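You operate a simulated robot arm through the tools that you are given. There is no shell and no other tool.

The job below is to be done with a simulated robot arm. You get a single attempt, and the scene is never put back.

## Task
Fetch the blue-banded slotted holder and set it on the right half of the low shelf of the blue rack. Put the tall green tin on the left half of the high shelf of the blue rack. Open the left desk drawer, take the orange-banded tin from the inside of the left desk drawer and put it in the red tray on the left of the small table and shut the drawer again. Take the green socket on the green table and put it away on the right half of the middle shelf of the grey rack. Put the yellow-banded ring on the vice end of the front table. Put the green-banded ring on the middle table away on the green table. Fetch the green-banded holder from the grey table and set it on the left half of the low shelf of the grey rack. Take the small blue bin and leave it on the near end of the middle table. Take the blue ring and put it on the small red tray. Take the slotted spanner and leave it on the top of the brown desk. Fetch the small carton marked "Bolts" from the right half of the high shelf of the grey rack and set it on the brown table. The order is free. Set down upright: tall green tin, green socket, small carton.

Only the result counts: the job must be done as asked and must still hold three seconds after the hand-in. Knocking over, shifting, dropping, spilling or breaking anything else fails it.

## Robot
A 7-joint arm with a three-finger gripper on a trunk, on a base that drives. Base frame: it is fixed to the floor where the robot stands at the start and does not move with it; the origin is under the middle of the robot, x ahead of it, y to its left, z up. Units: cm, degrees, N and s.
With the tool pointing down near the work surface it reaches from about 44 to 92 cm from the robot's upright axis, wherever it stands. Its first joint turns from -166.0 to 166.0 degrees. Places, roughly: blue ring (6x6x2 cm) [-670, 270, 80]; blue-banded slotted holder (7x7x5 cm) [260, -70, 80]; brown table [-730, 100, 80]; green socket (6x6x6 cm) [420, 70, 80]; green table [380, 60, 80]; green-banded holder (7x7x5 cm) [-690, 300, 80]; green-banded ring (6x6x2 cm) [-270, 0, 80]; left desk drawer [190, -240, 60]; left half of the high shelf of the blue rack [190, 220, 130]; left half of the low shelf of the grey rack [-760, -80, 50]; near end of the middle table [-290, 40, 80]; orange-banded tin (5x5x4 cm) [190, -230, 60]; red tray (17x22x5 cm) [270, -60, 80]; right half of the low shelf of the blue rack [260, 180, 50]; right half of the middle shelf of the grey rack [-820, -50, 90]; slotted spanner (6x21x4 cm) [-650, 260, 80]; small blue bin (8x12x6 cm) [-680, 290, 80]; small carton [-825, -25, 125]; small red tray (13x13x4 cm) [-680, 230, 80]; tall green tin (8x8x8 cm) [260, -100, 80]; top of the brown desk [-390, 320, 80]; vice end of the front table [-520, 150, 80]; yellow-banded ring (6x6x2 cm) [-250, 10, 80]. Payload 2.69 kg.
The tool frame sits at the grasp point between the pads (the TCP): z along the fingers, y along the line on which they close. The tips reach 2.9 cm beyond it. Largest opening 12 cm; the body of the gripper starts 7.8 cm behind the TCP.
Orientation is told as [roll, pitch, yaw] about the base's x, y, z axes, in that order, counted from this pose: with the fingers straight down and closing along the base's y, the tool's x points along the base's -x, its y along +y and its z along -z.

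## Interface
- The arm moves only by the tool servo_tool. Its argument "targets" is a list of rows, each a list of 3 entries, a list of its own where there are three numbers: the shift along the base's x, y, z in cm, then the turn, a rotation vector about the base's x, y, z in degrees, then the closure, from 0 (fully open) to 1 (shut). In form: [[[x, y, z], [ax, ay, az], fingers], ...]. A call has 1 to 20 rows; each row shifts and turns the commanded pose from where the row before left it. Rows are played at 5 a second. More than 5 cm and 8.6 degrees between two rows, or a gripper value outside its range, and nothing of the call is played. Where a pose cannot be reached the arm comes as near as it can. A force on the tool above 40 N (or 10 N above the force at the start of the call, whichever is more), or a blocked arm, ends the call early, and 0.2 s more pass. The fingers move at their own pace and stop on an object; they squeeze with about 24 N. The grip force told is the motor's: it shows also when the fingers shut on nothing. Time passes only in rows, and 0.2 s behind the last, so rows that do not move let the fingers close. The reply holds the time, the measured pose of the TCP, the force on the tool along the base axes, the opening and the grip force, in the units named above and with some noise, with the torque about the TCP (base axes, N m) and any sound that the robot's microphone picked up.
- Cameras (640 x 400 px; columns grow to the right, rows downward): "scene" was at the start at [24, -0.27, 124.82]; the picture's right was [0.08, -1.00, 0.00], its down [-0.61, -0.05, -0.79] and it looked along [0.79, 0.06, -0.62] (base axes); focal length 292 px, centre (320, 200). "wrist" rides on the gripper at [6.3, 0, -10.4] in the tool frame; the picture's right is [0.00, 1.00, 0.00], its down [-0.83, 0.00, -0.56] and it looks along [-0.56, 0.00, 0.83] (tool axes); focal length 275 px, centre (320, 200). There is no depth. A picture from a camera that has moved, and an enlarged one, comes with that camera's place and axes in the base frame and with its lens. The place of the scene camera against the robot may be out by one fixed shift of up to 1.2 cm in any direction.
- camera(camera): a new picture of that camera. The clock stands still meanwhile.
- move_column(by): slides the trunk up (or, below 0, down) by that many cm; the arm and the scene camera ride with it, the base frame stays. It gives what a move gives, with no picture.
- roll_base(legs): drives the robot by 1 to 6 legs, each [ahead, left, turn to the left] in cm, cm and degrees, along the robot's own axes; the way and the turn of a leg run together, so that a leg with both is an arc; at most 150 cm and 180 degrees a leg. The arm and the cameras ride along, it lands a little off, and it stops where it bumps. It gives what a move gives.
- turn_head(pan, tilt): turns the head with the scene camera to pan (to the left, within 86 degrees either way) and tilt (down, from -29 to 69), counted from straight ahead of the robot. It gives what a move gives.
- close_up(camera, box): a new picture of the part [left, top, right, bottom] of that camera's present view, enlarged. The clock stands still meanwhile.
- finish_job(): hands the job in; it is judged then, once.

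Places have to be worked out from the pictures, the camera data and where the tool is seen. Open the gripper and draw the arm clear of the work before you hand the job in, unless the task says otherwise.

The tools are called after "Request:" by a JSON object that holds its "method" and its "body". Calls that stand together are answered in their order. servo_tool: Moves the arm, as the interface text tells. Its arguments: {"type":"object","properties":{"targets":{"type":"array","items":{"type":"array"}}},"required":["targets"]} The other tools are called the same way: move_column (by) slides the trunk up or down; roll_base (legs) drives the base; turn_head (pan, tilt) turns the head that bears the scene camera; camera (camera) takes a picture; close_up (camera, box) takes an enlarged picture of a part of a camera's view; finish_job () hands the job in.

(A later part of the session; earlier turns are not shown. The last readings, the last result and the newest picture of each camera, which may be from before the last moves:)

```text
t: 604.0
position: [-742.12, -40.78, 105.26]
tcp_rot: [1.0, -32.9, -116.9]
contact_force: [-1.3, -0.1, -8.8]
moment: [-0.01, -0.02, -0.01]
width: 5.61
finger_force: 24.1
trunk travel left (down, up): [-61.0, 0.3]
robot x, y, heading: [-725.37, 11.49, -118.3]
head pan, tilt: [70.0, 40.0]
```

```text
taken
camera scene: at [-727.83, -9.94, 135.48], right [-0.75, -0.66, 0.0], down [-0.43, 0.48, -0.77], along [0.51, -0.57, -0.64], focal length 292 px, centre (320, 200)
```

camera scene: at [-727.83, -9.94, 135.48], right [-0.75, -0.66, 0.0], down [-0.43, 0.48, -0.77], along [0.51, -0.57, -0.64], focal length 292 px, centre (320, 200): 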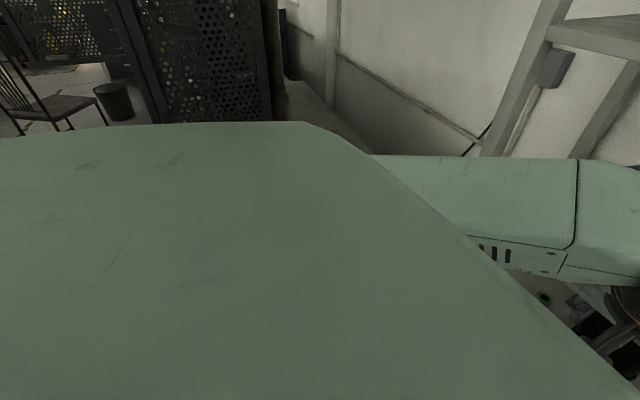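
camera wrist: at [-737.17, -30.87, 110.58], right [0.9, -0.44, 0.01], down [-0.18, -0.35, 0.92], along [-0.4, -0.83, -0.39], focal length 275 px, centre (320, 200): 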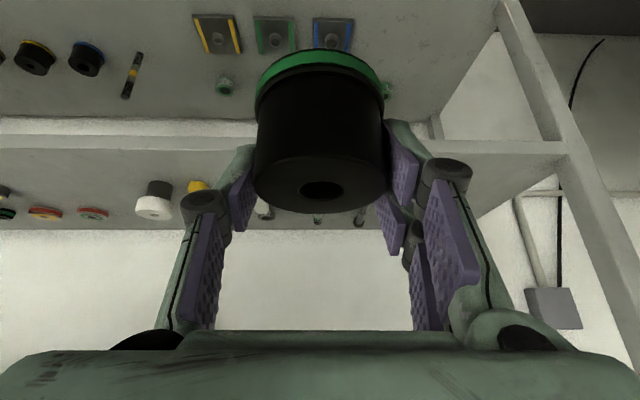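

The press cabinet's corner stands just left of the rack (top z≈80), so I must keep the elbow high: I'll leave the trunk up and reach down with the arm. I shift the base 9 ahead and 8 left, then lower the hand in two stages outside the rack.

Request:
{"method": "turn_head", "body": {"pan": 20, "tilt": 45}}

Request:
{"method": "roll_base", "body": {"legs": [[8, 7, 0]]}}

Request:
{"method": "servo_tool", "body": {"targets": [[[0, 0, -4], [0, 0, 0], 1], [[0, 0, -4], [0, 0, 0], 1], [[0, 0, -4], [0, 0, 0], 1], [[0, 0, -4], [0, 0, 0], 1], [[0, 0, -4], [0, 0, 0], 1]]}}

Request:
{"method": "camera", "body": {"camera": "scene"}}

Request:
{"method": "camera", "body": {"camera": "wrist"}}

```text
t: 605.2
position: [-741.93, -40.78, 105.31]
tcp_rot: [1.0, -33.0, -117.0]
contact_force: [0.5, -0.4, -8.1]
moment: [-0.02, 0.01, 0.01]
width: 5.62
finger_force: 24.3
trunk travel left (down, up): [-61.0, 0.3]
robot x, y, heading: [-725.93, 11.29, -118.2]
head pan, tilt: [20.0, 45.0]
```

```text
t: 606.4
position: [-739.63, -51.13, 105.18]
tcp_rot: [0.9, -33.0, -117.0]
contact_force: [0.4, -1.0, -8.1]
moment: [-0.03, -0.03, 0.0]
width: 5.59
finger_force: 24.1
trunk travel left (down, up): [-61.0, 0.3]
robot x, y, heading: [-723.51, 0.5, -117.9]
head pan, tilt: [20.0, 45.0]
```

```text
t: 607.6
position: [-739.62, -57.71, 88.22]
tcp_rot: [1.0, -32.8, -116.9]
contact_force: [-0.6, 0.1, -8.5]
moment: [0.01, 0.02, -0.01]
width: 5.61
finger_force: 24.1
out of reach, approached as far as the arm can: row 1, 2, 3, 4, 5
trunk travel left (down, up): [-61.0, 0.3]
robot x, y, heading: [-723.82, 0.65, -118.4]
head pan, tilt: [20.0, 45.0]
```

```text
taken
camera scene: at [-732.34, -22.09, 134.75], right [-0.99, 0.14, 0.0], down [0.1, 0.7, -0.71], along [-0.1, -0.7, -0.71], focal length 292 px, centre (320, 200)
```

scene: 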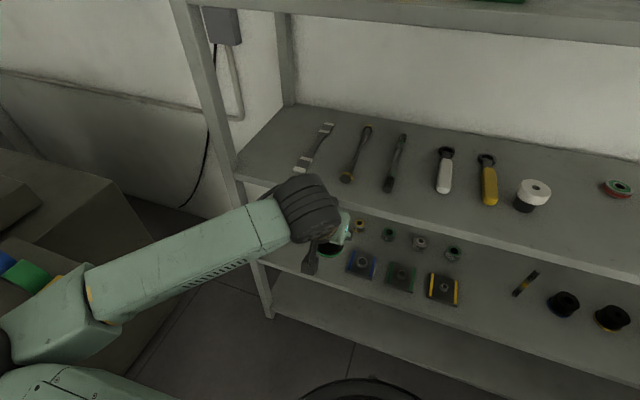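

```text
taken
camera wrist: at [-734.72, -47.98, 93.52], right [0.9, -0.44, 0.01], down [-0.18, -0.35, 0.92], along [-0.4, -0.83, -0.4], focal length 275 px, centre (320, 200)
```

wrist: 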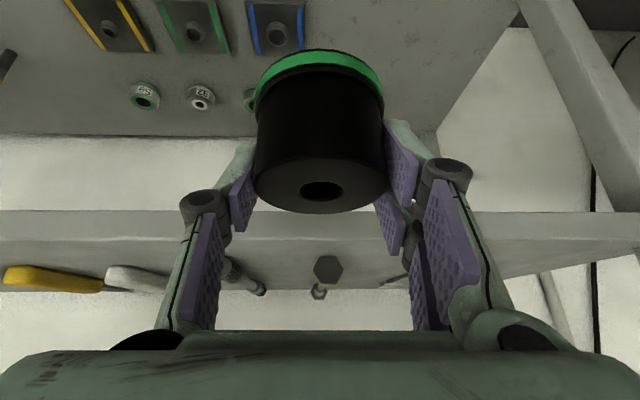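

The near-in reach limit pushes the hand forward as it goes down, so I stop. I zoom in to see the press cabinet relative to my elbow.

Request:
{"method": "turn_head", "body": {"pan": 45, "tilt": 50}}

Request:
{"method": "camera", "body": {"camera": "scene"}}

```text
t: 608.5
position: [-739.45, -57.75, 88.26]
tcp_rot: [1.0, -32.9, -116.9]
contact_force: [-0.5, -0.1, -7.0]
moment: [0.0, -0.01, -0.01]
width: 5.64
finger_force: 24.0
trunk travel left (down, up): [-61.0, 0.3]
robot x, y, heading: [-723.37, 0.5, -118.5]
head pan, tilt: [45.0, 50.0]
```

```text
taken
camera scene: at [-728.96, -21.4, 134.06], right [-0.96, -0.29, 0.0], down [-0.22, 0.73, -0.64], along [0.18, -0.62, -0.77], focal length 292 px, centre (320, 200)
```

scene: 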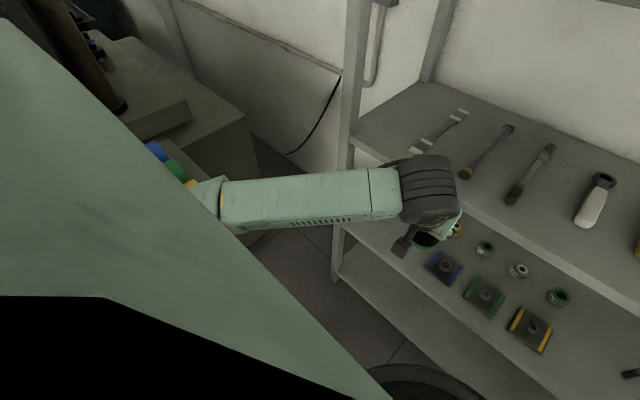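

The forearm would come down on the press cabinet's corner here. I'll instead stand further right and turn left, so the arm comes in diagonally from the right.

Request:
{"method": "roll_base", "body": {"legs": [[-4, -24, 0], [0, 0, 31]]}}

Request:
{"method": "turn_head", "body": {"pan": 20, "tilt": 45}}

Request:
{"method": "camera", "body": {"camera": "scene"}}

Request:
{"method": "camera", "body": {"camera": "wrist"}}

```text
t: 612.5
position: [-726.03, -42.96, 88.12]
tcp_rot: [1.0, -32.9, -85.6]
contact_force: [1.4, 0.0, -7.3]
moment: [-0.02, 0.04, 0.01]
width: 5.62
finger_force: 23.9
trunk travel left (down, up): [-61.0, 0.3]
robot x, y, heading: [-742.9, 15.72, -87.0]
head pan, tilt: [45.0, 50.0]
```

```text
t: 613.4
position: [-726.04, -42.88, 88.24]
tcp_rot: [1.1, -32.8, -85.6]
contact_force: [0.2, -0.1, -8.0]
moment: [0.01, 0.0, 0.01]
width: 5.66
finger_force: 24.0
trunk travel left (down, up): [-61.0, 0.3]
robot x, y, heading: [-742.74, 15.68, -86.9]
head pan, tilt: [20.0, 45.0]
```

```text
taken
camera scene: at [-738.9, -8.63, 134.75], right [-0.92, -0.39, 0.0], down [-0.28, 0.65, -0.71], along [0.28, -0.65, -0.71], focal length 292 px, centre (320, 200)
```

scene: 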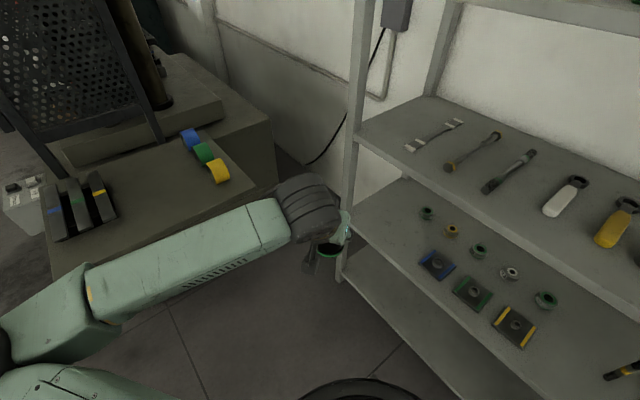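

```text
taken
camera wrist: at [-726.99, -31.97, 93.57], right [1.0, 0.09, 0.01], down [0.02, -0.4, 0.92], along [0.09, -0.91, -0.4], focal length 275 px, centre (320, 200)
```

wrist: 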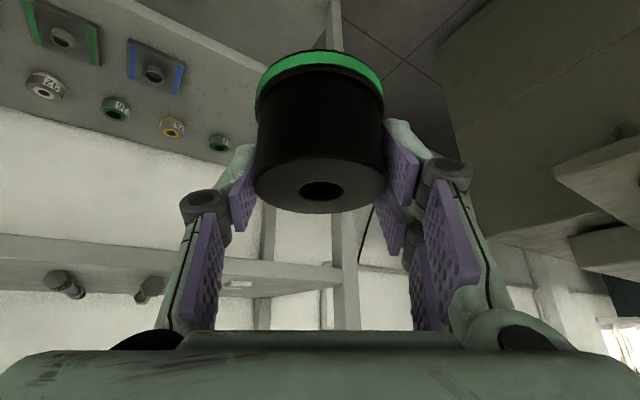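

Now the forearm is ~30 cm to the right of the cabinet. I lower the trunk 28 cm here, then approach the shelf's left end diagonally.

Request:
{"method": "move_column", "body": {"by": -28}}

Request:
{"method": "roll_base", "body": {"legs": [[14, -10, 0]]}}

Request:
{"method": "camera", "body": {"camera": "scene"}}

Request:
{"method": "camera", "body": {"camera": "wrist"}}

```text
t: 616.2
position: [-726.07, -42.81, 60.17]
tcp_rot: [1.0, -32.9, -85.7]
contact_force: [0.0, 0.2, -9.0]
moment: [0.01, 0.0, 0.02]
width: 5.65
finger_force: 24.0
trunk travel left (down, up): [-33.0, 28.3]
robot x, y, heading: [-742.91, 15.51, -87.1]
head pan, tilt: [20.0, 45.0]
```

```text
t: 617.7
position: [-735.26, -57.07, 60.11]
tcp_rot: [1.0, -32.9, -85.7]
contact_force: [0.1, 0.7, -8.1]
moment: [-0.02, 0.0, -0.01]
width: 5.61
finger_force: 23.7
trunk travel left (down, up): [-33.0, 28.3]
robot x, y, heading: [-751.7, 1.15, -86.9]
head pan, tilt: [20.0, 45.0]
```

```text
taken
camera scene: at [-747.99, -22.85, 106.75], right [-0.92, -0.39, 0.0], down [-0.27, 0.65, -0.71], along [0.27, -0.65, -0.71], focal length 292 px, centre (320, 200)
```

scene: 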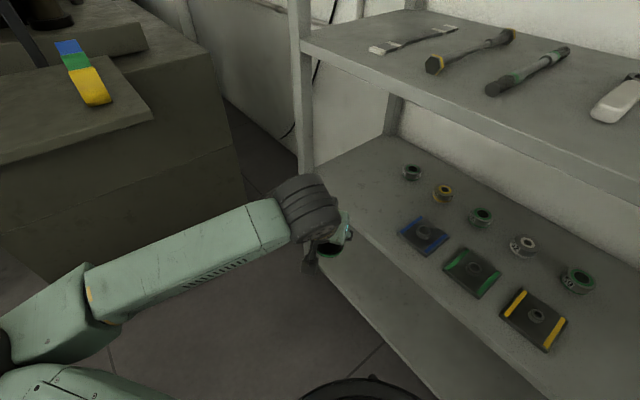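

```text
taken
camera wrist: at [-736.11, -46.21, 65.57], right [1.0, 0.09, 0.01], down [0.02, -0.4, 0.92], along [0.09, -0.91, -0.4], focal length 275 px, centre (320, 200)
```

wrist: 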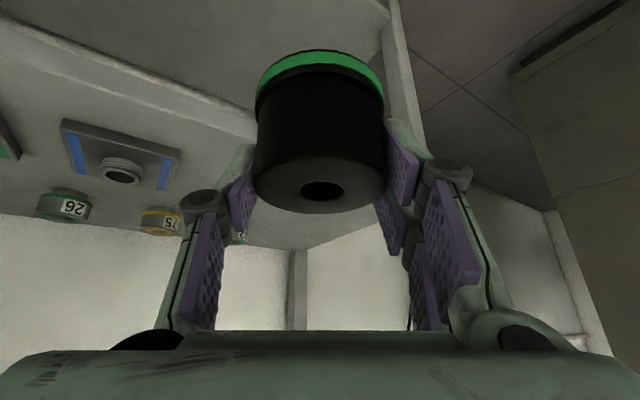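

The free spot is straight ahead (about 23 cm), between the left post and the blue plate, in front of a nut. I drive 10 cm ahead and check.

Request:
{"method": "roll_base", "body": {"legs": [[10, 0, 0]]}}

Request:
{"method": "camera", "body": {"camera": "wrist"}}

Request:
{"method": "camera", "body": {"camera": "scene"}}

```text
t: 618.8
position: [-734.74, -66.61, 60.17]
tcp_rot: [1.0, -32.9, -85.8]
contact_force: [0.1, -0.4, -8.2]
moment: [-0.02, 0.02, 0.01]
width: 5.64
finger_force: 24.2
trunk travel left (down, up): [-33.0, 28.3]
robot x, y, heading: [-751.4, -8.24, -87.3]
head pan, tilt: [20.0, 45.0]
```

```text
taken
camera wrist: at [-735.67, -55.76, 65.57], right [1.0, 0.09, 0.01], down [0.02, -0.4, 0.92], along [0.08, -0.91, -0.4], focal length 275 px, centre (320, 200)
```

wrist: 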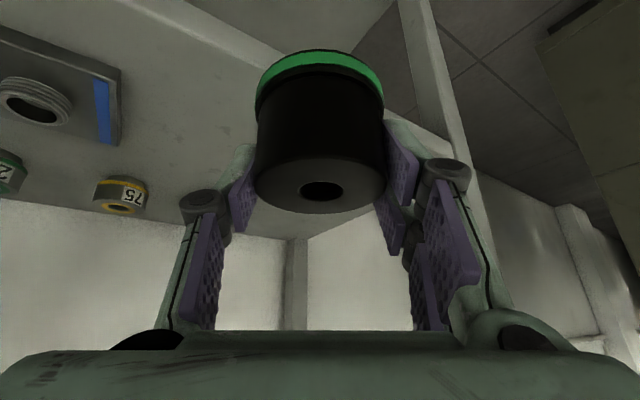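

```text
taken
camera scene: at [-747.53, -32.4, 106.76], right [-0.92, -0.39, 0.0], down [-0.27, 0.65, -0.71], along [0.27, -0.65, -0.71], focal length 292 px, centre (320, 200)
```

scene: 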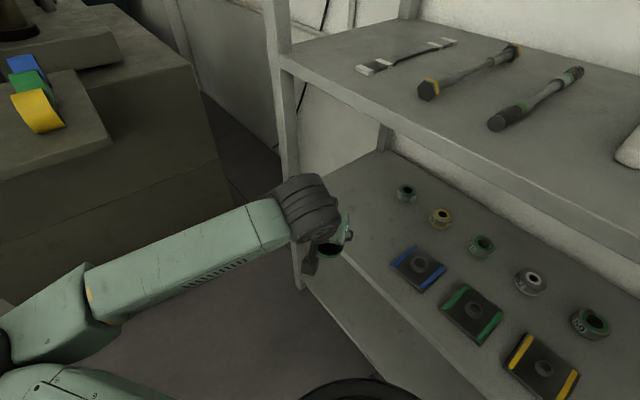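

The left post is ~14 cm to the left of my line. I move the arm 13.6 cm forward and 3 cm to the right over the shelf.

Request:
{"method": "servo_tool", "body": {"targets": [[[-1.0, -3.4, 0], [0, 0, 0], 1], [[-1.0, -3.4, 0], [0, 0, 0], 1], [[-0.7, -3.4, 0], [0, 0, 0], 1], [[-0.5, -3.4, 0], [0, 0, 0], 1]]}}

Request:
{"method": "camera", "body": {"camera": "wrist"}}

Request:
{"method": "camera", "body": {"camera": "scene"}}

```text
t: 619.8
position: [-737.93, -80.12, 60.34]
tcp_rot: [0.9, -32.8, -85.8]
contact_force: [0.7, 0.6, -7.4]
moment: [0.01, -0.03, -0.01]
width: 5.64
finger_force: 23.6
trunk travel left (down, up): [-33.0, 28.3]
robot x, y, heading: [-751.54, -8.37, -87.4]
head pan, tilt: [20.0, 45.0]
```

```text
taken
camera wrist: at [-738.85, -69.24, 65.6], right [1.0, 0.09, 0.01], down [0.02, -0.4, 0.92], along [0.08, -0.91, -0.4], focal length 275 px, centre (320, 200)
```

wrist: 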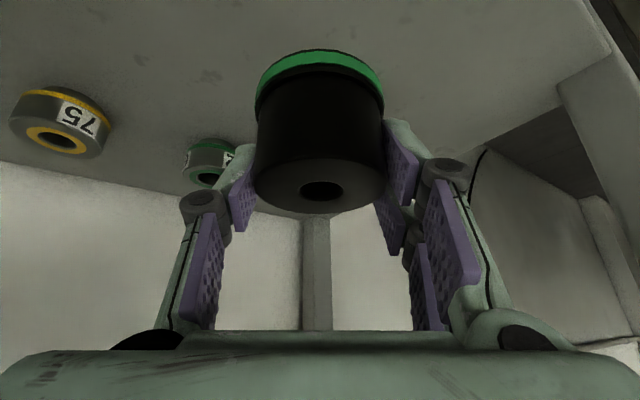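

```text
taken
camera scene: at [-747.53, -32.41, 106.75], right [-0.92, -0.39, 0.0], down [-0.27, 0.65, -0.71], along [0.27, -0.65, -0.71], focal length 292 px, centre (320, 200)
```

scene: 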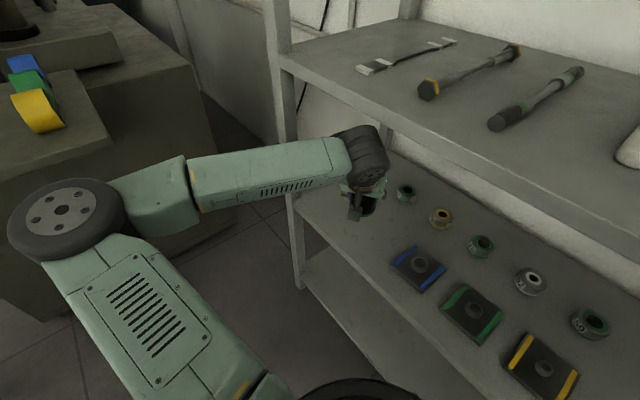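

Position is good: 12 cm from the post, nuts and plates clear. I lower step by step.

Request:
{"method": "servo_tool", "body": {"targets": [[[0, 0, -1.5], [0, 0, 0], 1], [[0, 0, -1.5], [0, 0, 0], 1]]}}

Request:
{"method": "servo_tool", "body": {"targets": [[[0, 0, -0.6], [0, 0, 0], 1]]}}

```text
t: 620.4
position: [-738.01, -80.34, 57.38]
tcp_rot: [0.8, -32.8, -85.7]
contact_force: [-0.7, 0.0, -7.5]
moment: [0.02, -0.01, -0.03]
width: 5.61
finger_force: 23.4
trunk travel left (down, up): [-33.0, 28.3]
robot x, y, heading: [-751.53, -8.42, -87.2]
head pan, tilt: [20.0, 45.0]
```

```text
t: 620.8
position: [-737.92, -80.35, 56.76]
tcp_rot: [1.0, -32.8, -85.8]
contact_force: [-0.4, 0.1, -7.3]
moment: [-0.01, -0.01, -0.02]
width: 5.61
finger_force: 24.4
trunk travel left (down, up): [-33.0, 28.3]
robot x, y, heading: [-751.39, -8.29, -87.2]
head pan, tilt: [20.0, 45.0]
```

Request:
{"method": "servo_tool", "body": {"targets": [[[0, 0, -0.5], [0, 0, 0], 1]]}}

Request:
{"method": "servo_tool", "body": {"targets": [[[0, 0, -0.4], [0, 0, 0], 1]]}}

```text
t: 621.2
position: [-737.99, -80.29, 56.26]
tcp_rot: [1.0, -32.8, -85.8]
contact_force: [-1.0, 0.1, -8.7]
moment: [-0.01, -0.02, 0.0]
width: 5.62
finger_force: 23.9
trunk travel left (down, up): [-33.0, 28.3]
robot x, y, heading: [-751.18, -8.22, -87.3]
head pan, tilt: [20.0, 45.0]
```

```text
t: 621.6
position: [-737.88, -80.29, 55.73]
tcp_rot: [0.9, -32.8, -85.7]
contact_force: [0.0, 0.7, -7.6]
moment: [-0.02, 0.01, 0.05]
width: 5.63
finger_force: 24.2
trunk travel left (down, up): [-33.0, 28.3]
robot x, y, heading: [-751.62, -8.3, -87.1]
head pan, tilt: [20.0, 45.0]
```

No contact yet; I go on in 0.4 cm steps.

Request:
{"method": "servo_tool", "body": {"targets": [[[0, 0, -0.4], [0, 0, 0], 1]]}}

Request:
{"method": "servo_tool", "body": {"targets": [[[0, 0, -0.35], [0, 0, 0], 1]]}}

```text
t: 622.0
position: [-738.01, -80.33, 55.5]
tcp_rot: [1.0, -32.9, -85.7]
contact_force: [0.5, -0.5, -8.4]
moment: [0.0, 0.02, -0.01]
width: 5.63
finger_force: 24.3
trunk travel left (down, up): [-33.0, 28.3]
robot x, y, heading: [-751.5, -8.36, -87.1]
head pan, tilt: [20.0, 45.0]
```

```text
t: 622.4
position: [-738.02, -80.18, 55.15]
tcp_rot: [1.1, -32.8, -85.6]
contact_force: [0.1, -0.9, -8.5]
moment: [-0.04, -0.03, -0.02]
width: 5.65
finger_force: 24.9
trunk travel left (down, up): [-33.0, 28.3]
robot x, y, heading: [-751.46, -8.51, -87.4]
head pan, tilt: [20.0, 45.0]
```

Request:
{"method": "servo_tool", "body": {"targets": [[[0, 0, -0.35], [0, 0, 0], 1]]}}

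Request:
{"method": "servo_tool", "body": {"targets": [[[0, 0, -0.35], [0, 0, 0], 1]]}}

Request:
{"method": "camera", "body": {"camera": "wrist"}}

```text
t: 622.8
position: [-737.89, -80.34, 54.66]
tcp_rot: [1.0, -32.8, -85.7]
contact_force: [0.6, 0.5, -6.7]
moment: [0.0, -0.02, 0.0]
width: 5.64
finger_force: 23.9
trunk travel left (down, up): [-33.0, 28.3]
robot x, y, heading: [-751.09, -8.59, -87.3]
head pan, tilt: [20.0, 45.0]
```

```text
t: 623.2
position: [-737.92, -80.26, 54.44]
tcp_rot: [1.0, -33.1, -85.8]
contact_force: [-1.1, 8.1, 12.8]
moment: [0.25, 0.03, 0.03]
width: 5.63
finger_force: 24.3
trunk travel left (down, up): [-33.0, 28.3]
robot x, y, heading: [-751.18, -8.22, -87.2]
head pan, tilt: [20.0, 45.0]
```

```text
taken
camera wrist: at [-738.87, -69.43, 59.96], right [1.0, 0.09, 0.01], down [0.02, -0.39, 0.92], along [0.08, -0.92, -0.39], focal length 275 px, centre (320, 200)
```

wrist: 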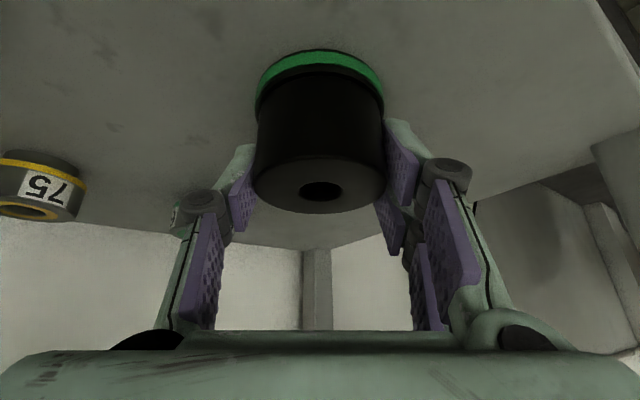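

Contact at z 54.5. I release.

Request:
{"method": "servo_tool", "body": {"targets": [[[0, 0, 0.2], [0, 0, 0], 0.6], [[0, 0, 0], [0, 0, 0], 0.35], [[0, 0, 0], [0, 0, 0], 0.28], [[0, 0, 0], [0, 0, 0], 0.28]]}}

Request:
{"method": "camera", "body": {"camera": "wrist"}}

```text
t: 624.2
position: [-738.0, -80.3, 54.46]
tcp_rot: [1.1, -32.9, -85.7]
contact_force: [-1.2, 0.4, -0.8]
moment: [0.01, 0.04, 0.07]
width: 8.65
finger_force: 0.1
trunk travel left (down, up): [-33.0, 28.3]
robot x, y, heading: [-751.59, -8.45, -87.1]
head pan, tilt: [20.0, 45.0]
```

```text
taken
camera wrist: at [-738.85, -69.42, 59.82], right [1.0, 0.09, 0.01], down [0.02, -0.4, 0.92], along [0.09, -0.91, -0.4], focal length 275 px, centre (320, 200)
```

wrist: 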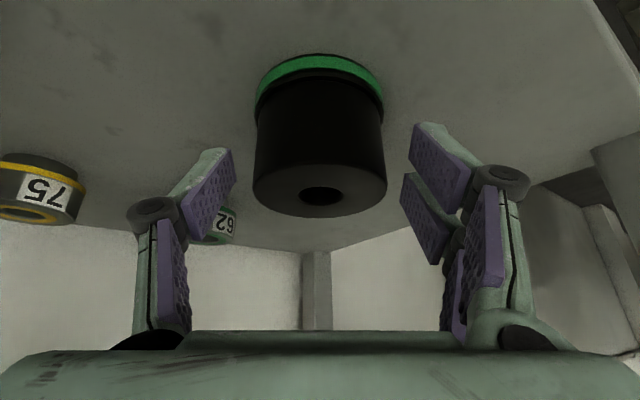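

Released. I withdraw straight back out of the rack.

Request:
{"method": "servo_tool", "body": {"targets": [[[-0.05, 1.5, 0.2], [0, 0, 0], 0.28], [[-0.1, 3, 0.3], [0, 0, 0], 0.28], [[-0.1, 4, 0.3], [0, 0, 0], 0.28], [[-0.1, 4, 0.3], [0, 0, 0], 0.28], [[-0.1, 4, 0.3], [0, 0, 0], 0.28]]}}

Request:
{"method": "roll_base", "body": {"legs": [[-18, 0, 0]]}}

Request:
{"method": "camera", "body": {"camera": "scene"}}

```text
t: 625.4
position: [-736.61, -68.14, 55.9]
tcp_rot: [0.9, -32.7, -85.9]
contact_force: [-0.7, 0.1, 0.5]
moment: [0.0, 0.01, -0.02]
width: 8.62
finger_force: 0.1
out of reach, approached as far as the arm can: row 4, 5
trunk travel left (down, up): [-33.0, 28.3]
robot x, y, heading: [-751.49, -8.08, -87.3]
head pan, tilt: [20.0, 45.0]
```

```text
t: 626.9
position: [-737.86, -49.77, 55.93]
tcp_rot: [0.8, -32.8, -86.0]
contact_force: [-0.5, 0.0, 0.1]
moment: [0.02, 0.0, 0.01]
width: 8.65
finger_force: 0.1
trunk travel left (down, up): [-33.0, 28.3]
robot x, y, heading: [-752.32, 9.96, -87.5]
head pan, tilt: [20.0, 45.0]
```

```text
taken
camera scene: at [-748.54, -13.87, 106.77], right [-0.92, -0.38, 0.0], down [-0.27, 0.65, -0.71], along [0.27, -0.65, -0.71], focal length 292 px, centre (320, 200)
```

scene: 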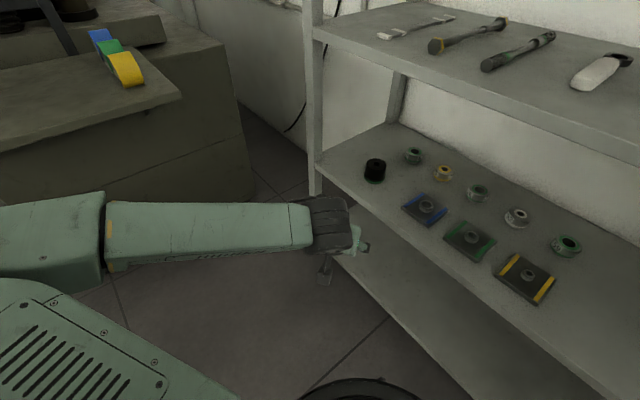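

The holder stands on the low shelf's left half. I raise the trunk and hand, then turn back to face the rack squarely.

Request:
{"method": "move_column", "body": {"by": 28}}

Request:
{"method": "servo_tool", "body": {"targets": [[[0, 0, 4], [0, 0, 0], 0.3], [[0, 0.5, 4], [0, 0, 0], 0.3], [[0, 1.5, 4], [0, 0, 0], 0.3], [[0, 2, 4], [0, 0, 0], 0.3], [[0, 2, 4], [0, 0, 0], 0.3]]}}

Request:
{"method": "roll_base", "body": {"legs": [[-6, 0, 0], [0, 0, -31.5]]}}

Request:
{"method": "turn_head", "body": {"pan": 0, "tilt": 35}}

Request:
{"method": "camera", "body": {"camera": "scene"}}

```text
t: 629.8
position: [-737.85, -49.74, 83.77]
tcp_rot: [1.0, -32.9, -86.1]
contact_force: [-0.6, -0.9, -0.9]
moment: [0.03, 0.0, 0.0]
width: 8.63
finger_force: 0.0
trunk travel left (down, up): [-61.0, 0.3]
robot x, y, heading: [-751.92, 10.14, -87.7]
head pan, tilt: [20.0, 45.0]
```

```text
t: 631.0
position: [-738.03, -43.54, 104.11]
tcp_rot: [1.1, -32.7, -86.1]
contact_force: [0.8, -0.5, -0.1]
moment: [0.02, 0.01, -0.01]
width: 8.42
finger_force: 0.1
trunk travel left (down, up): [-61.0, 0.3]
robot x, y, heading: [-752.17, 10.11, -87.4]
head pan, tilt: [20.0, 45.0]
```

```text
t: 633.5
position: [-768.78, -36.93, 104.04]
tcp_rot: [0.9, -32.8, -117.7]
contact_force: [-0.5, 0.3, -0.4]
moment: [-0.01, 0.03, 0.03]
width: 8.39
finger_force: 0.1
trunk travel left (down, up): [-61.0, 0.3]
robot x, y, heading: [-752.39, 16.35, -119.1]
head pan, tilt: [20.0, 45.0]
```

```text
t: 634.4
position: [-768.7, -36.89, 104.12]
tcp_rot: [0.9, -32.7, -117.7]
contact_force: [0.2, -0.7, 0.3]
moment: [0.03, 0.02, 0.01]
width: 8.41
finger_force: 0.1
trunk travel left (down, up): [-61.0, 0.3]
robot x, y, heading: [-752.39, 16.34, -119.2]
head pan, tilt: [0.0, 35.0]
```

```text
taken
camera scene: at [-764.49, -5.95, 136.25], right [-0.87, 0.49, 0.0], down [0.28, 0.5, -0.82], along [-0.4, -0.72, -0.57], focal length 292 px, centre (320, 200)
```

scene: 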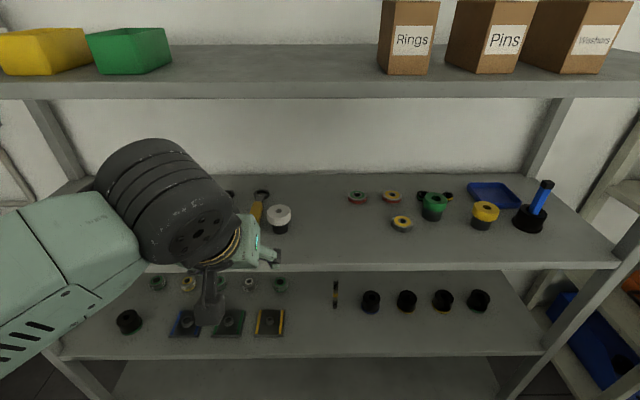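

Both holders and the socket are in place. I back off slightly and strafe right out of the rack aisle.

Request:
{"method": "roll_base", "body": {"legs": [[-10, 0, 0], [0, -80, 0]]}}

Request:
{"method": "roll_base", "body": {"legs": [[0, -80, -0.5]]}}

```text
t: 641.8
position: [-834.27, 10.71, 104.17]
tcp_rot: [0.9, -32.8, -116.6]
contact_force: [0.5, -0.1, -0.3]
moment: [-0.01, -0.01, -0.01]
width: 8.38
finger_force: 0.0
trunk travel left (down, up): [-61.0, 0.3]
robot x, y, heading: [-819.0, 64.22, -118.0]
head pan, tilt: [0.0, 35.0]
```

```text
t: 648.3
position: [-903.53, 47.96, 104.14]
tcp_rot: [0.9, -32.8, -117.5]
contact_force: [0.1, 0.7, 0.6]
moment: [0.01, 0.01, 0.0]
width: 8.4
finger_force: 0.1
trunk travel left (down, up): [-61.0, 0.3]
robot x, y, heading: [-887.81, 101.31, -118.6]
head pan, tilt: [0.0, 35.0]
```

Request:
{"method": "roll_base", "body": {"legs": [[-70, -24, -1.2], [-120, 0, 0]]}}

```text
t: 658.0
position: [-831.49, 225.58, 104.07]
tcp_rot: [0.9, -32.9, -118.6]
contact_force: [-0.2, 0.4, -0.5]
moment: [0.03, -0.01, -0.01]
width: 8.39
finger_force: 0.0
trunk travel left (down, up): [-61.0, 0.3]
robot x, y, heading: [-814.62, 278.75, -119.8]
head pan, tilt: [0.0, 35.0]
```

Request:
{"method": "roll_base", "body": {"legs": [[-75, 0, 0], [-72, 0, 0], [0, 110, 0]]}}

Request:
{"method": "turn_head", "body": {"pan": 0, "tilt": 35}}

Request:
{"method": "camera", "body": {"camera": "scene"}}

Request:
{"method": "camera", "body": {"camera": "wrist"}}

```text
t: 674.2
position: [-660.77, 299.84, 104.01]
tcp_rot: [0.9, -32.8, -118.4]
contact_force: [0.2, 0.1, 0.7]
moment: [-0.02, 0.02, 0.04]
width: 8.4
finger_force: 0.1
trunk travel left (down, up): [-61.0, 0.3]
robot x, y, heading: [-643.46, 353.06, -119.9]
head pan, tilt: [0.0, 35.0]
```

```text
t: 674.8
position: [-660.74, 299.95, 104.19]
tcp_rot: [0.8, -32.8, -118.6]
contact_force: [0.5, 0.5, 0.8]
moment: [-0.01, 0.03, 0.06]
width: 8.39
finger_force: 0.1
trunk travel left (down, up): [-61.0, 0.3]
robot x, y, heading: [-643.76, 353.04, -119.8]
head pan, tilt: [0.0, 35.0]
```

```text
taken
camera scene: at [-656.09, 330.98, 136.25], right [-0.87, 0.5, 0.0], down [0.29, 0.5, -0.82], along [-0.41, -0.71, -0.57], focal length 292 px, centre (320, 200)
```

scene: 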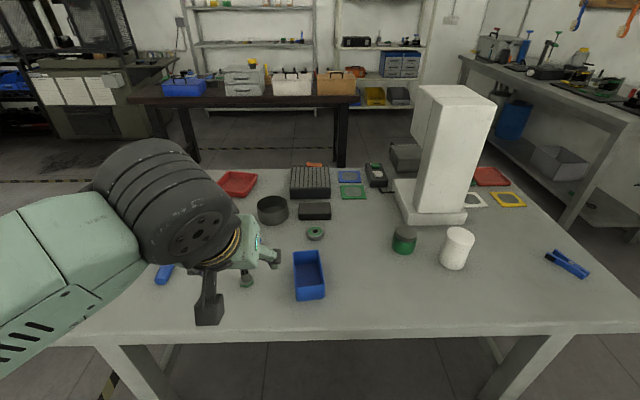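

```text
taken
camera wrist: at [-655.59, 309.71, 109.47], right [0.89, -0.47, 0.01], down [-0.19, -0.35, 0.92], along [-0.42, -0.81, -0.4], focal length 275 px, centre (320, 200)
```

wrist: 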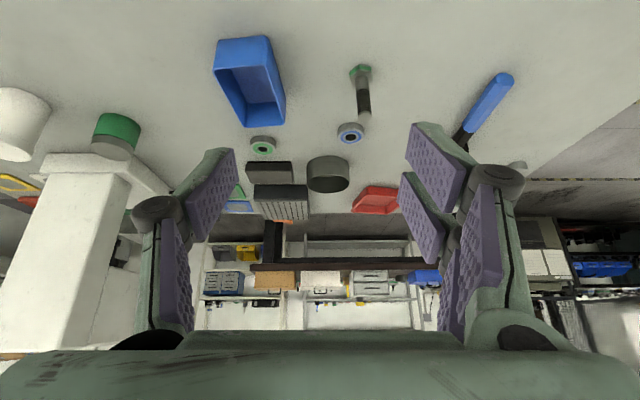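

I can see the blue ring (≈(−670.4, 268.3)), the red tray behind it, the bin and the spanner. I set the tool vertical, and move the base closer so ring and tray are both within reach.

Request:
{"method": "servo_tool", "body": {"targets": [[[0, 0, 0], [7.15, -4.13, 0], 0.2], [[0, 0, 0], [7.15, -4.13, 0], 0.2], [[0, 0, 0], [7.15, -4.13, 0], 0.2], [[0, 0, 0], [7.15, -4.13, 0], 0.2]]}}

Request:
{"method": "roll_base", "body": {"legs": [[33, 18, 0]]}}

Request:
{"method": "camera", "body": {"camera": "wrist"}}

Request:
{"method": "camera", "body": {"camera": "scene"}}

```text
t: 675.8
position: [-660.67, 299.92, 104.01]
tcp_rot: [1.9, 0.3, -118.7]
contact_force: [-0.5, 0.0, -0.2]
moment: [0.02, 0.01, 0.02]
width: 9.58
finger_force: 0.0
trunk travel left (down, up): [-61.0, 0.3]
robot x, y, heading: [-643.64, 353.25, -119.9]
head pan, tilt: [0.0, 35.0]
```

```text
t: 678.2
position: [-660.67, 262.98, 104.02]
tcp_rot: [1.7, 0.3, -118.4]
contact_force: [0.9, 0.1, -0.1]
moment: [0.05, 0.01, -0.02]
width: 9.6
finger_force: 0.0
trunk travel left (down, up): [-61.0, 0.3]
robot x, y, heading: [-644.31, 316.1, -119.6]
head pan, tilt: [0.0, 35.0]
```

```text
taken
camera wrist: at [-657.91, 268.53, 114.5], right [0.88, -0.47, 0.03], down [-0.41, -0.73, 0.55], along [-0.24, -0.5, -0.83], focal length 275 px, centre (320, 200)
```

wrist: 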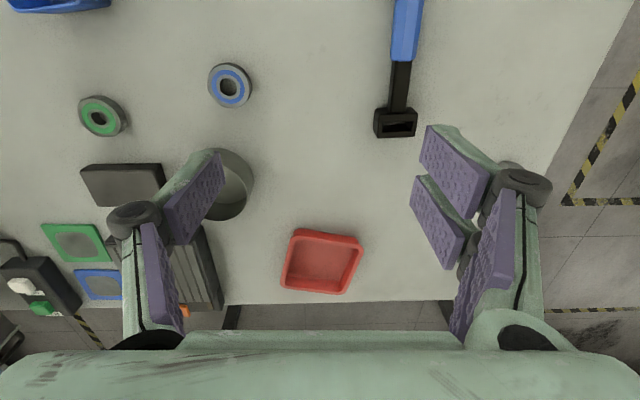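

```text
taken
camera scene: at [-656.23, 293.82, 136.24], right [-0.87, 0.49, 0.0], down [0.28, 0.5, -0.82], along [-0.4, -0.71, -0.57], focal length 292 px, centre (320, 200)
```

scene: 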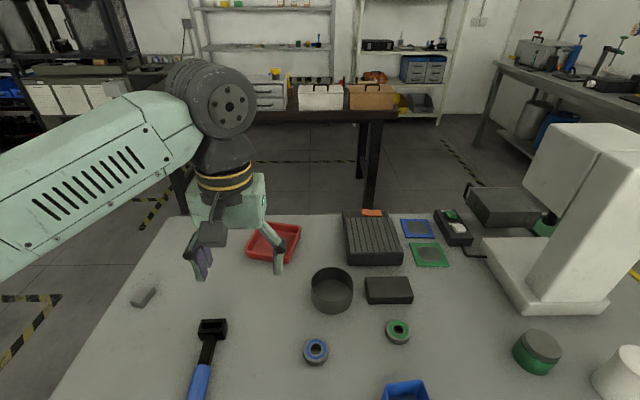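

I move above the blue ring and descend part-way.

Request:
{"method": "servo_tool", "body": {"targets": [[[-3.3, 1.4, -3], [0, 0, 0], 0.25], [[-3.3, 1.4, -3], [0, 0, 0], 0.25], [[-3.2, 1.5, -3], [0, 0, 0], 0.25], [[0, 0, -4], [0, 0, 0], 0.25], [[0, 0, -3], [0, 0, 0], 0.25]]}}

Request:
{"method": "camera", "body": {"camera": "wrist"}}

```text
t: 679.4
position: [-670.59, 266.98, 87.95]
tcp_rot: [1.7, 0.3, -118.4]
contact_force: [-0.5, 0.2, 0.2]
moment: [0.01, -0.02, 0.0]
width: 8.99
finger_force: 0.0
trunk travel left (down, up): [-61.0, 0.3]
robot x, y, heading: [-643.92, 316.31, -119.4]
head pan, tilt: [0.0, 35.0]
```

```text
taken
camera wrist: at [-667.95, 272.72, 98.41], right [0.88, -0.47, 0.03], down [-0.41, -0.73, 0.55], along [-0.24, -0.5, -0.83], focal length 275 px, centre (320, 200)
```

wrist: 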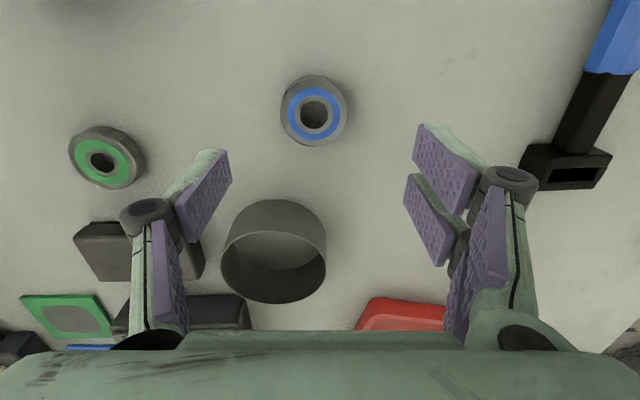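

Ring is right below the TCP. I descend toward the table in stages.

Request:
{"method": "servo_tool", "body": {"targets": [[[0, 0, -3], [0, 0, 0], 0.25], [[0, 0, -3], [0, 0, 0], 0.25], [[0, 0, -1.5], [0, 0, 0], 0.25]]}}

Request:
{"method": "camera", "body": {"camera": "wrist"}}

Request:
{"method": "servo_tool", "body": {"targets": [[[0, 0, -1], [0, 0, 0], 0.25]]}}

```text
t: 680.2
position: [-670.4, 267.35, 80.63]
tcp_rot: [1.9, 0.2, -118.4]
contact_force: [-0.1, -0.7, -0.8]
moment: [0.05, -0.01, -0.02]
width: 8.99
finger_force: 0.1
trunk travel left (down, up): [-61.0, 0.3]
robot x, y, heading: [-643.89, 315.7, -119.7]
head pan, tilt: [0.0, 35.0]
```

```text
taken
camera wrist: at [-667.65, 273.0, 91.14], right [0.88, -0.47, 0.03], down [-0.41, -0.73, 0.55], along [-0.24, -0.5, -0.83], focal length 275 px, centre (320, 200)
```

wrist: 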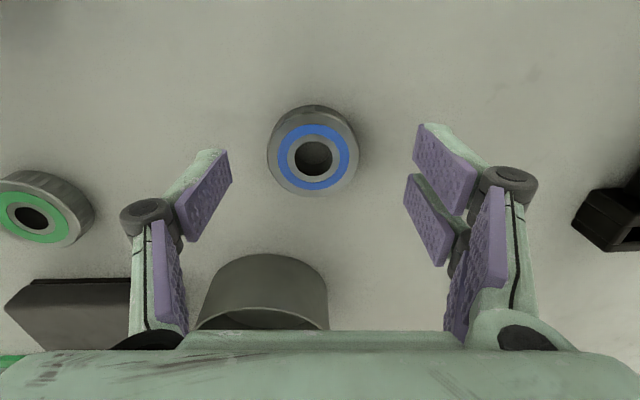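

```text
t: 680.6
position: [-670.42, 267.21, 79.78]
tcp_rot: [1.8, 0.2, -118.4]
contact_force: [0.0, 0.3, -0.1]
moment: [-0.02, -0.03, -0.02]
width: 8.99
finger_force: 0.1
trunk travel left (down, up): [-61.0, 0.3]
robot x, y, heading: [-644.21, 316.34, -119.5]
head pan, tilt: [0.0, 35.0]
```

Request:
{"method": "servo_tool", "body": {"targets": [[[0, 0, -0.5], [0, 0, 0], 0.25]]}}

Request:
{"method": "servo_tool", "body": {"targets": [[[0, 0, -0.5], [0, 0, 0], 0.25]]}}

Request:
{"method": "camera", "body": {"camera": "wrist"}}

```text
t: 681.0
position: [-670.4, 267.31, 78.96]
tcp_rot: [1.9, 0.2, -118.3]
contact_force: [0.7, 0.4, 0.7]
moment: [-0.02, -0.02, -0.03]
width: 9.0
finger_force: 0.0
trunk travel left (down, up): [-61.0, 0.3]
robot x, y, heading: [-644.06, 315.88, -119.9]
head pan, tilt: [0.0, 35.0]
```

```text
t: 681.4
position: [-670.45, 267.3, 78.84]
tcp_rot: [1.8, 0.2, -118.4]
contact_force: [-0.3, 0.5, 0.2]
moment: [0.02, 0.0, -0.01]
width: 8.99
finger_force: 0.0
trunk travel left (down, up): [-61.0, 0.3]
robot x, y, heading: [-644.24, 316.2, -119.3]
head pan, tilt: [0.0, 35.0]
```

```text
taken
camera wrist: at [-667.64, 273.0, 89.18], right [0.88, -0.47, 0.03], down [-0.41, -0.73, 0.55], along [-0.24, -0.5, -0.83], focal length 275 px, centre (320, 200)
```

wrist: 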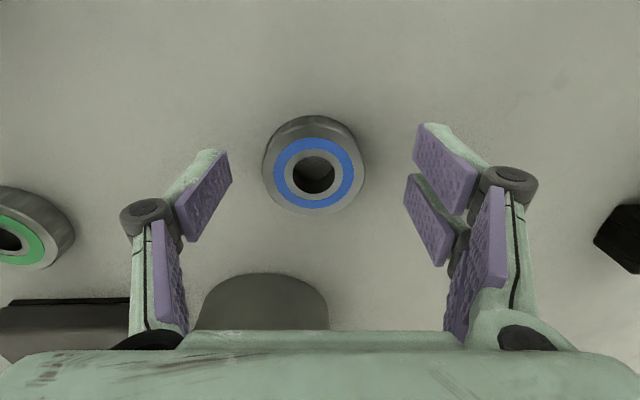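

The ring's top is ~1.6 cm below the TCP. I close on it.

Request:
{"method": "servo_tool", "body": {"targets": [[[0, 0, 0], [0, 0, 0], 0.5], [[0, 0, 0], [0, 0, 0], 1], [[0, 0, 0], [0, 0, 0], 1], [[0, 0, 0], [0, 0, 0], 1], [[0, 0, 0], [0, 0, 0], 1]]}}

Request:
{"method": "camera", "body": {"camera": "wrist"}}

```text
t: 682.6
position: [-670.32, 267.38, 78.76]
tcp_rot: [1.8, 0.1, -118.4]
contact_force: [-0.4, 0.3, 1.8]
moment: [0.03, 0.02, 0.03]
width: 5.29
finger_force: 23.6
trunk travel left (down, up): [-61.0, 0.3]
robot x, y, heading: [-643.81, 316.15, -119.6]
head pan, tilt: [0.0, 35.0]
```

```text
taken
camera wrist: at [-667.64, 273.0, 89.2], right [0.88, -0.47, 0.03], down [-0.41, -0.73, 0.55], along [-0.24, -0.5, -0.83], focal length 275 px, centre (320, 200)
```

wrist: 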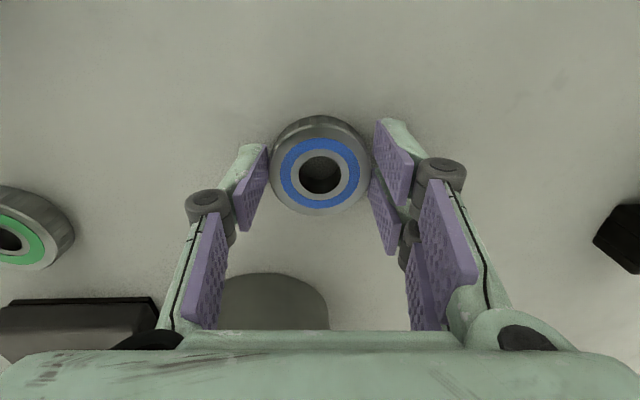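

Gripped (5.29 cm). I lift and carry it over to the red tray.

Request:
{"method": "servo_tool", "body": {"targets": [[[0, 0, 1], [0, 0, 0], 1], [[0, 0, 3], [0, 0, 0], 1], [[0, 0, 4], [0, 0, 0], 1], [[0, 0, 4], [0, 0, 0], 1], [[0, 0, 3], [0, 0, 0], 1], [[-0.6, -4.2, 0], [0, 0, 0], 1], [[-0.6, -4.2, 0], [0, 0, 0], 1], [[-0.6, -4.2, 0], [0, 0, 0], 1], [[-0.6, -4.2, 0], [0, 0, 0], 1], [[-0.6, -4.2, 0], [0, 0, 0], 1], [[-0.6, -4.2, 0], [0, 0, 0], 1]]}}

Request:
{"method": "camera", "body": {"camera": "wrist"}}

Request:
{"method": "camera", "body": {"camera": "scene"}}

```text
t: 685.0
position: [-674.42, 242.21, 93.58]
tcp_rot: [1.8, 0.1, -118.4]
contact_force: [0.3, 0.7, -1.8]
moment: [-0.01, 0.0, 0.03]
width: 5.33
finger_force: 24.2
trunk travel left (down, up): [-61.0, 0.3]
robot x, y, heading: [-643.65, 316.08, -119.6]
head pan, tilt: [0.0, 35.0]
```

```text
taken
camera wrist: at [-671.58, 247.78, 104.07], right [0.88, -0.47, 0.03], down [-0.41, -0.73, 0.55], along [-0.24, -0.5, -0.83], focal length 275 px, centre (320, 200)
```

wrist: 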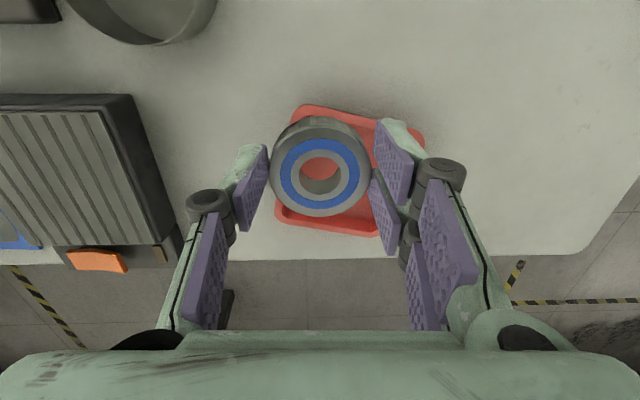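

```text
taken
camera scene: at [-656.26, 293.82, 136.23], right [-0.87, 0.49, 0.0], down [0.28, 0.5, -0.82], along [-0.4, -0.71, -0.57], focal length 292 px, centre (320, 200)
```

scene: 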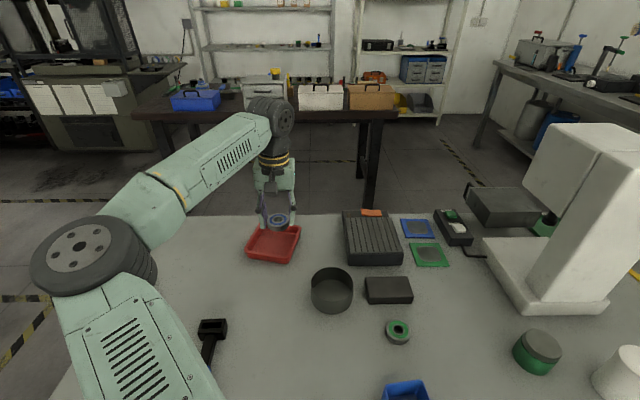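

The tray centre is 9 cm further. I move over it and check.

Request:
{"method": "servo_tool", "body": {"targets": [[[-0.15, -3.1, 0], [0, 0, 0], 1], [[-0.15, -3.1, 0], [0, 0, 0], 1], [[-0.1, -3.0, 0], [0, 0, 0], 1], [[0, 0, -3], [0, 0, 0], 1]]}}

Request:
{"method": "camera", "body": {"camera": "wrist"}}

```text
t: 686.0
position: [-674.59, 232.62, 90.34]
tcp_rot: [1.8, 0.3, -118.5]
contact_force: [-0.3, -0.8, -1.4]
moment: [0.04, -0.02, -0.01]
width: 5.32
finger_force: 23.9
trunk travel left (down, up): [-61.0, 0.3]
robot x, y, heading: [-644.11, 316.08, -119.9]
head pan, tilt: [0.0, 35.0]
```

```text
taken
camera wrist: at [-671.81, 238.2, 100.84], right [0.88, -0.47, 0.03], down [-0.41, -0.73, 0.55], along [-0.24, -0.5, -0.83], focal length 275 px, centre (320, 200)
```

wrist: 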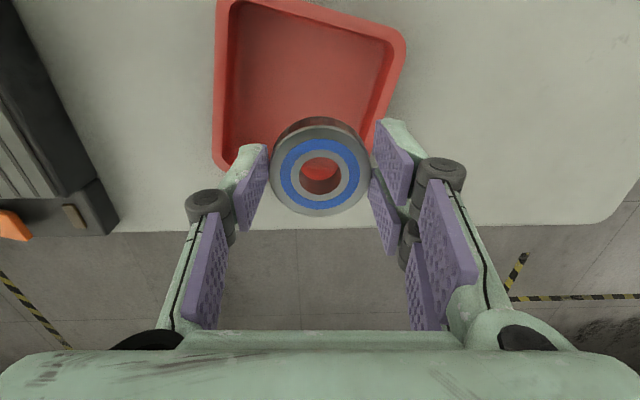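

I correct 1.8 cm back toward the tray centre, then descend to just above its floor.

Request:
{"method": "servo_tool", "body": {"targets": [[[0.1, 1.8, 0], [0, 0, 0], 1], [[0, 0, -4], [0, 0, 0], 1], [[0, 0, -3.5], [0, 0, 0], 1]]}}

Request:
{"method": "camera", "body": {"camera": "wrist"}}

```text
t: 686.8
position: [-674.18, 234.72, 83.08]
tcp_rot: [1.7, 0.2, -118.4]
contact_force: [0.7, -0.4, -1.9]
moment: [0.02, -0.01, 0.01]
width: 5.28
finger_force: 24.3
trunk travel left (down, up): [-61.0, 0.3]
robot x, y, heading: [-643.98, 316.21, -119.3]
head pan, tilt: [0.0, 35.0]
```

```text
taken
camera wrist: at [-671.45, 240.37, 93.54], right [0.88, -0.47, 0.03], down [-0.41, -0.73, 0.55], along [-0.24, -0.5, -0.83], focal length 275 px, centre (320, 200)
```

wrist: 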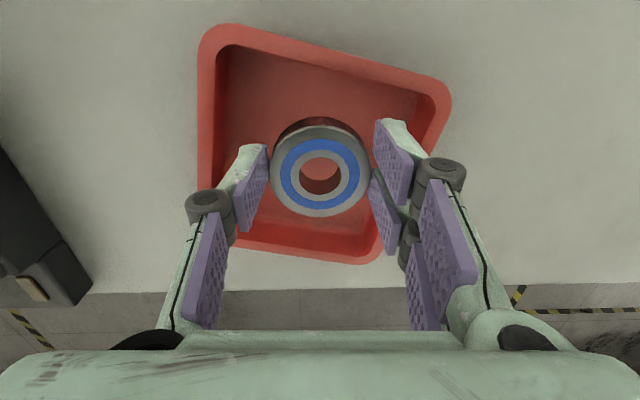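

Request:
{"method": "servo_tool", "body": {"targets": [[[-0.6, -1.0, 0], [0, 0, 0], 1], [[0, 0, -2], [0, 0, 0], 1]]}}

Request:
{"method": "servo_tool", "body": {"targets": [[[0, 0, -0.6], [0, 0, 0], 1]]}}

Request:
{"method": "servo_tool", "body": {"targets": [[[0, 0, -0.4], [0, 0, 0], 1]]}}

Request:
{"method": "camera", "body": {"camera": "wrist"}}

```text
t: 687.4
position: [-674.81, 233.75, 81.0]
tcp_rot: [1.8, 0.1, -118.4]
contact_force: [0.5, 0.4, -2.0]
moment: [-0.03, 0.04, 0.03]
width: 5.3
finger_force: 24.2
trunk travel left (down, up): [-61.0, 0.3]
robot x, y, heading: [-643.84, 316.13, -119.6]
head pan, tilt: [0.0, 35.0]
```

```text
t: 687.8
position: [-674.93, 233.79, 80.46]
tcp_rot: [1.8, 0.2, -118.4]
contact_force: [-0.3, -1.2, -1.1]
moment: [0.0, -0.02, 0.0]
width: 5.32
finger_force: 23.8
trunk travel left (down, up): [-61.0, 0.3]
robot x, y, heading: [-644.34, 316.25, -119.5]
head pan, tilt: [0.0, 35.0]
```

```text
t: 688.2
position: [-674.84, 233.76, 79.97]
tcp_rot: [1.8, 0.2, -118.4]
contact_force: [-0.4, 0.5, -2.2]
moment: [0.01, 0.0, 0.01]
width: 5.3
finger_force: 23.7
trunk travel left (down, up): [-61.0, 0.3]
robot x, y, heading: [-643.71, 316.3, -119.7]
head pan, tilt: [0.0, 35.0]
```

```text
taken
camera wrist: at [-672.18, 239.4, 90.46], right [0.88, -0.47, 0.03], down [-0.41, -0.73, 0.55], along [-0.24, -0.5, -0.83], focal length 275 px, centre (320, 200)
```

wrist: 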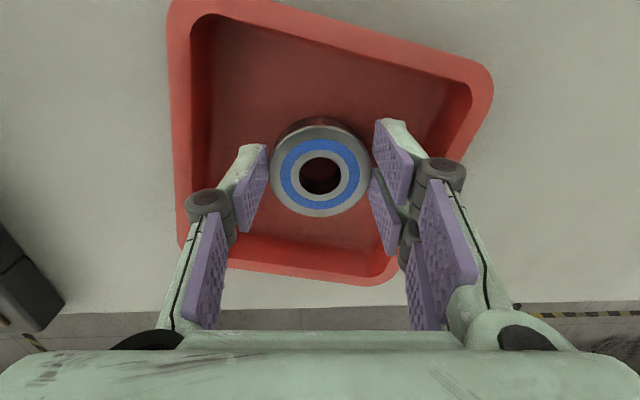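

Request:
{"method": "servo_tool", "body": {"targets": [[[0, 0, -0.4], [0, 0, 0], 1]]}}

Request:
{"method": "servo_tool", "body": {"targets": [[[0, 0, -0.35], [0, 0, 0], 1]]}}

```text
t: 688.6
position: [-675.03, 233.71, 79.6]
tcp_rot: [1.8, 0.2, -118.4]
contact_force: [0.1, 0.6, -2.0]
moment: [0.02, -0.03, 0.01]
width: 5.31
finger_force: 24.1
trunk travel left (down, up): [-61.0, 0.3]
robot x, y, heading: [-644.11, 316.24, -119.7]
head pan, tilt: [0.0, 35.0]
```

```text
t: 689.0
position: [-674.91, 233.74, 79.35]
tcp_rot: [1.7, 0.2, -118.4]
contact_force: [0.6, -0.2, -1.8]
moment: [0.02, 0.01, 0.01]
width: 5.29
finger_force: 24.0
trunk travel left (down, up): [-61.0, 0.3]
robot x, y, heading: [-643.75, 315.92, -119.6]
head pan, tilt: [0.0, 35.0]
```

Request:
{"method": "servo_tool", "body": {"targets": [[[0, 0, -0.3], [0, 0, 0], 1]]}}

Request:
{"method": "servo_tool", "body": {"targets": [[[0, 0, -0.3], [0, 0, 0], 1]]}}

```text
t: 689.4
position: [-674.9, 233.75, 79.01]
tcp_rot: [1.8, 0.2, -118.4]
contact_force: [-0.1, -0.3, 1.4]
moment: [0.03, 0.1, 0.03]
width: 5.3
finger_force: 24.6
trunk travel left (down, up): [-61.0, 0.3]
robot x, y, heading: [-643.84, 316.0, -119.2]
head pan, tilt: [0.0, 35.0]
```

```text
t: 689.8
position: [-674.93, 233.82, 79.14]
tcp_rot: [1.8, -0.1, -118.4]
contact_force: [-0.3, 1.6, 13.0]
moment: [0.3, 0.02, 0.06]
width: 5.31
finger_force: 23.9
trunk travel left (down, up): [-61.0, 0.3]
robot x, y, heading: [-643.87, 315.72, -119.6]
head pan, tilt: [0.0, 35.0]
```

Contact with the tray floor. I open slightly and lift away.

Request:
{"method": "servo_tool", "body": {"targets": [[[0, 0, 0.2], [0, 0, 0], 0.5], [[0, 0, 0], [0, 0, 0], 0.46], [[0, 0, 0], [0, 0, 0], 0.46], [[0, 0, 1], [0, 0, 0], 0.46], [[0, 0, 3], [0, 0, 0], 0.46], [[0, 0, 4], [0, 0, 0], 0.4]]}}

Request:
{"method": "camera", "body": {"camera": "wrist"}}

```text
t: 691.2
position: [-674.89, 233.59, 86.7]
tcp_rot: [1.8, 0.2, -118.4]
contact_force: [-0.7, -0.5, 0.2]
moment: [-0.02, 0.03, 0.01]
width: 7.2
finger_force: 0.0
trunk travel left (down, up): [-61.0, 0.3]
robot x, y, heading: [-643.65, 316.09, -119.6]
head pan, tilt: [0.0, 35.0]
```

```text
taken
camera wrist: at [-672.13, 239.17, 97.14], right [0.88, -0.47, 0.03], down [-0.41, -0.73, 0.55], along [-0.24, -0.5, -0.83], focal length 275 px, centre (320, 200)
```

wrist: 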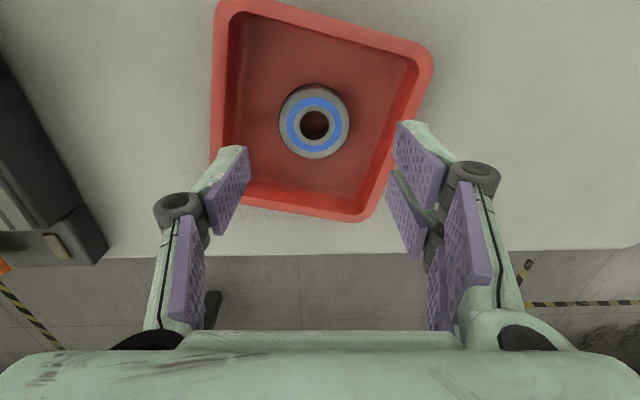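

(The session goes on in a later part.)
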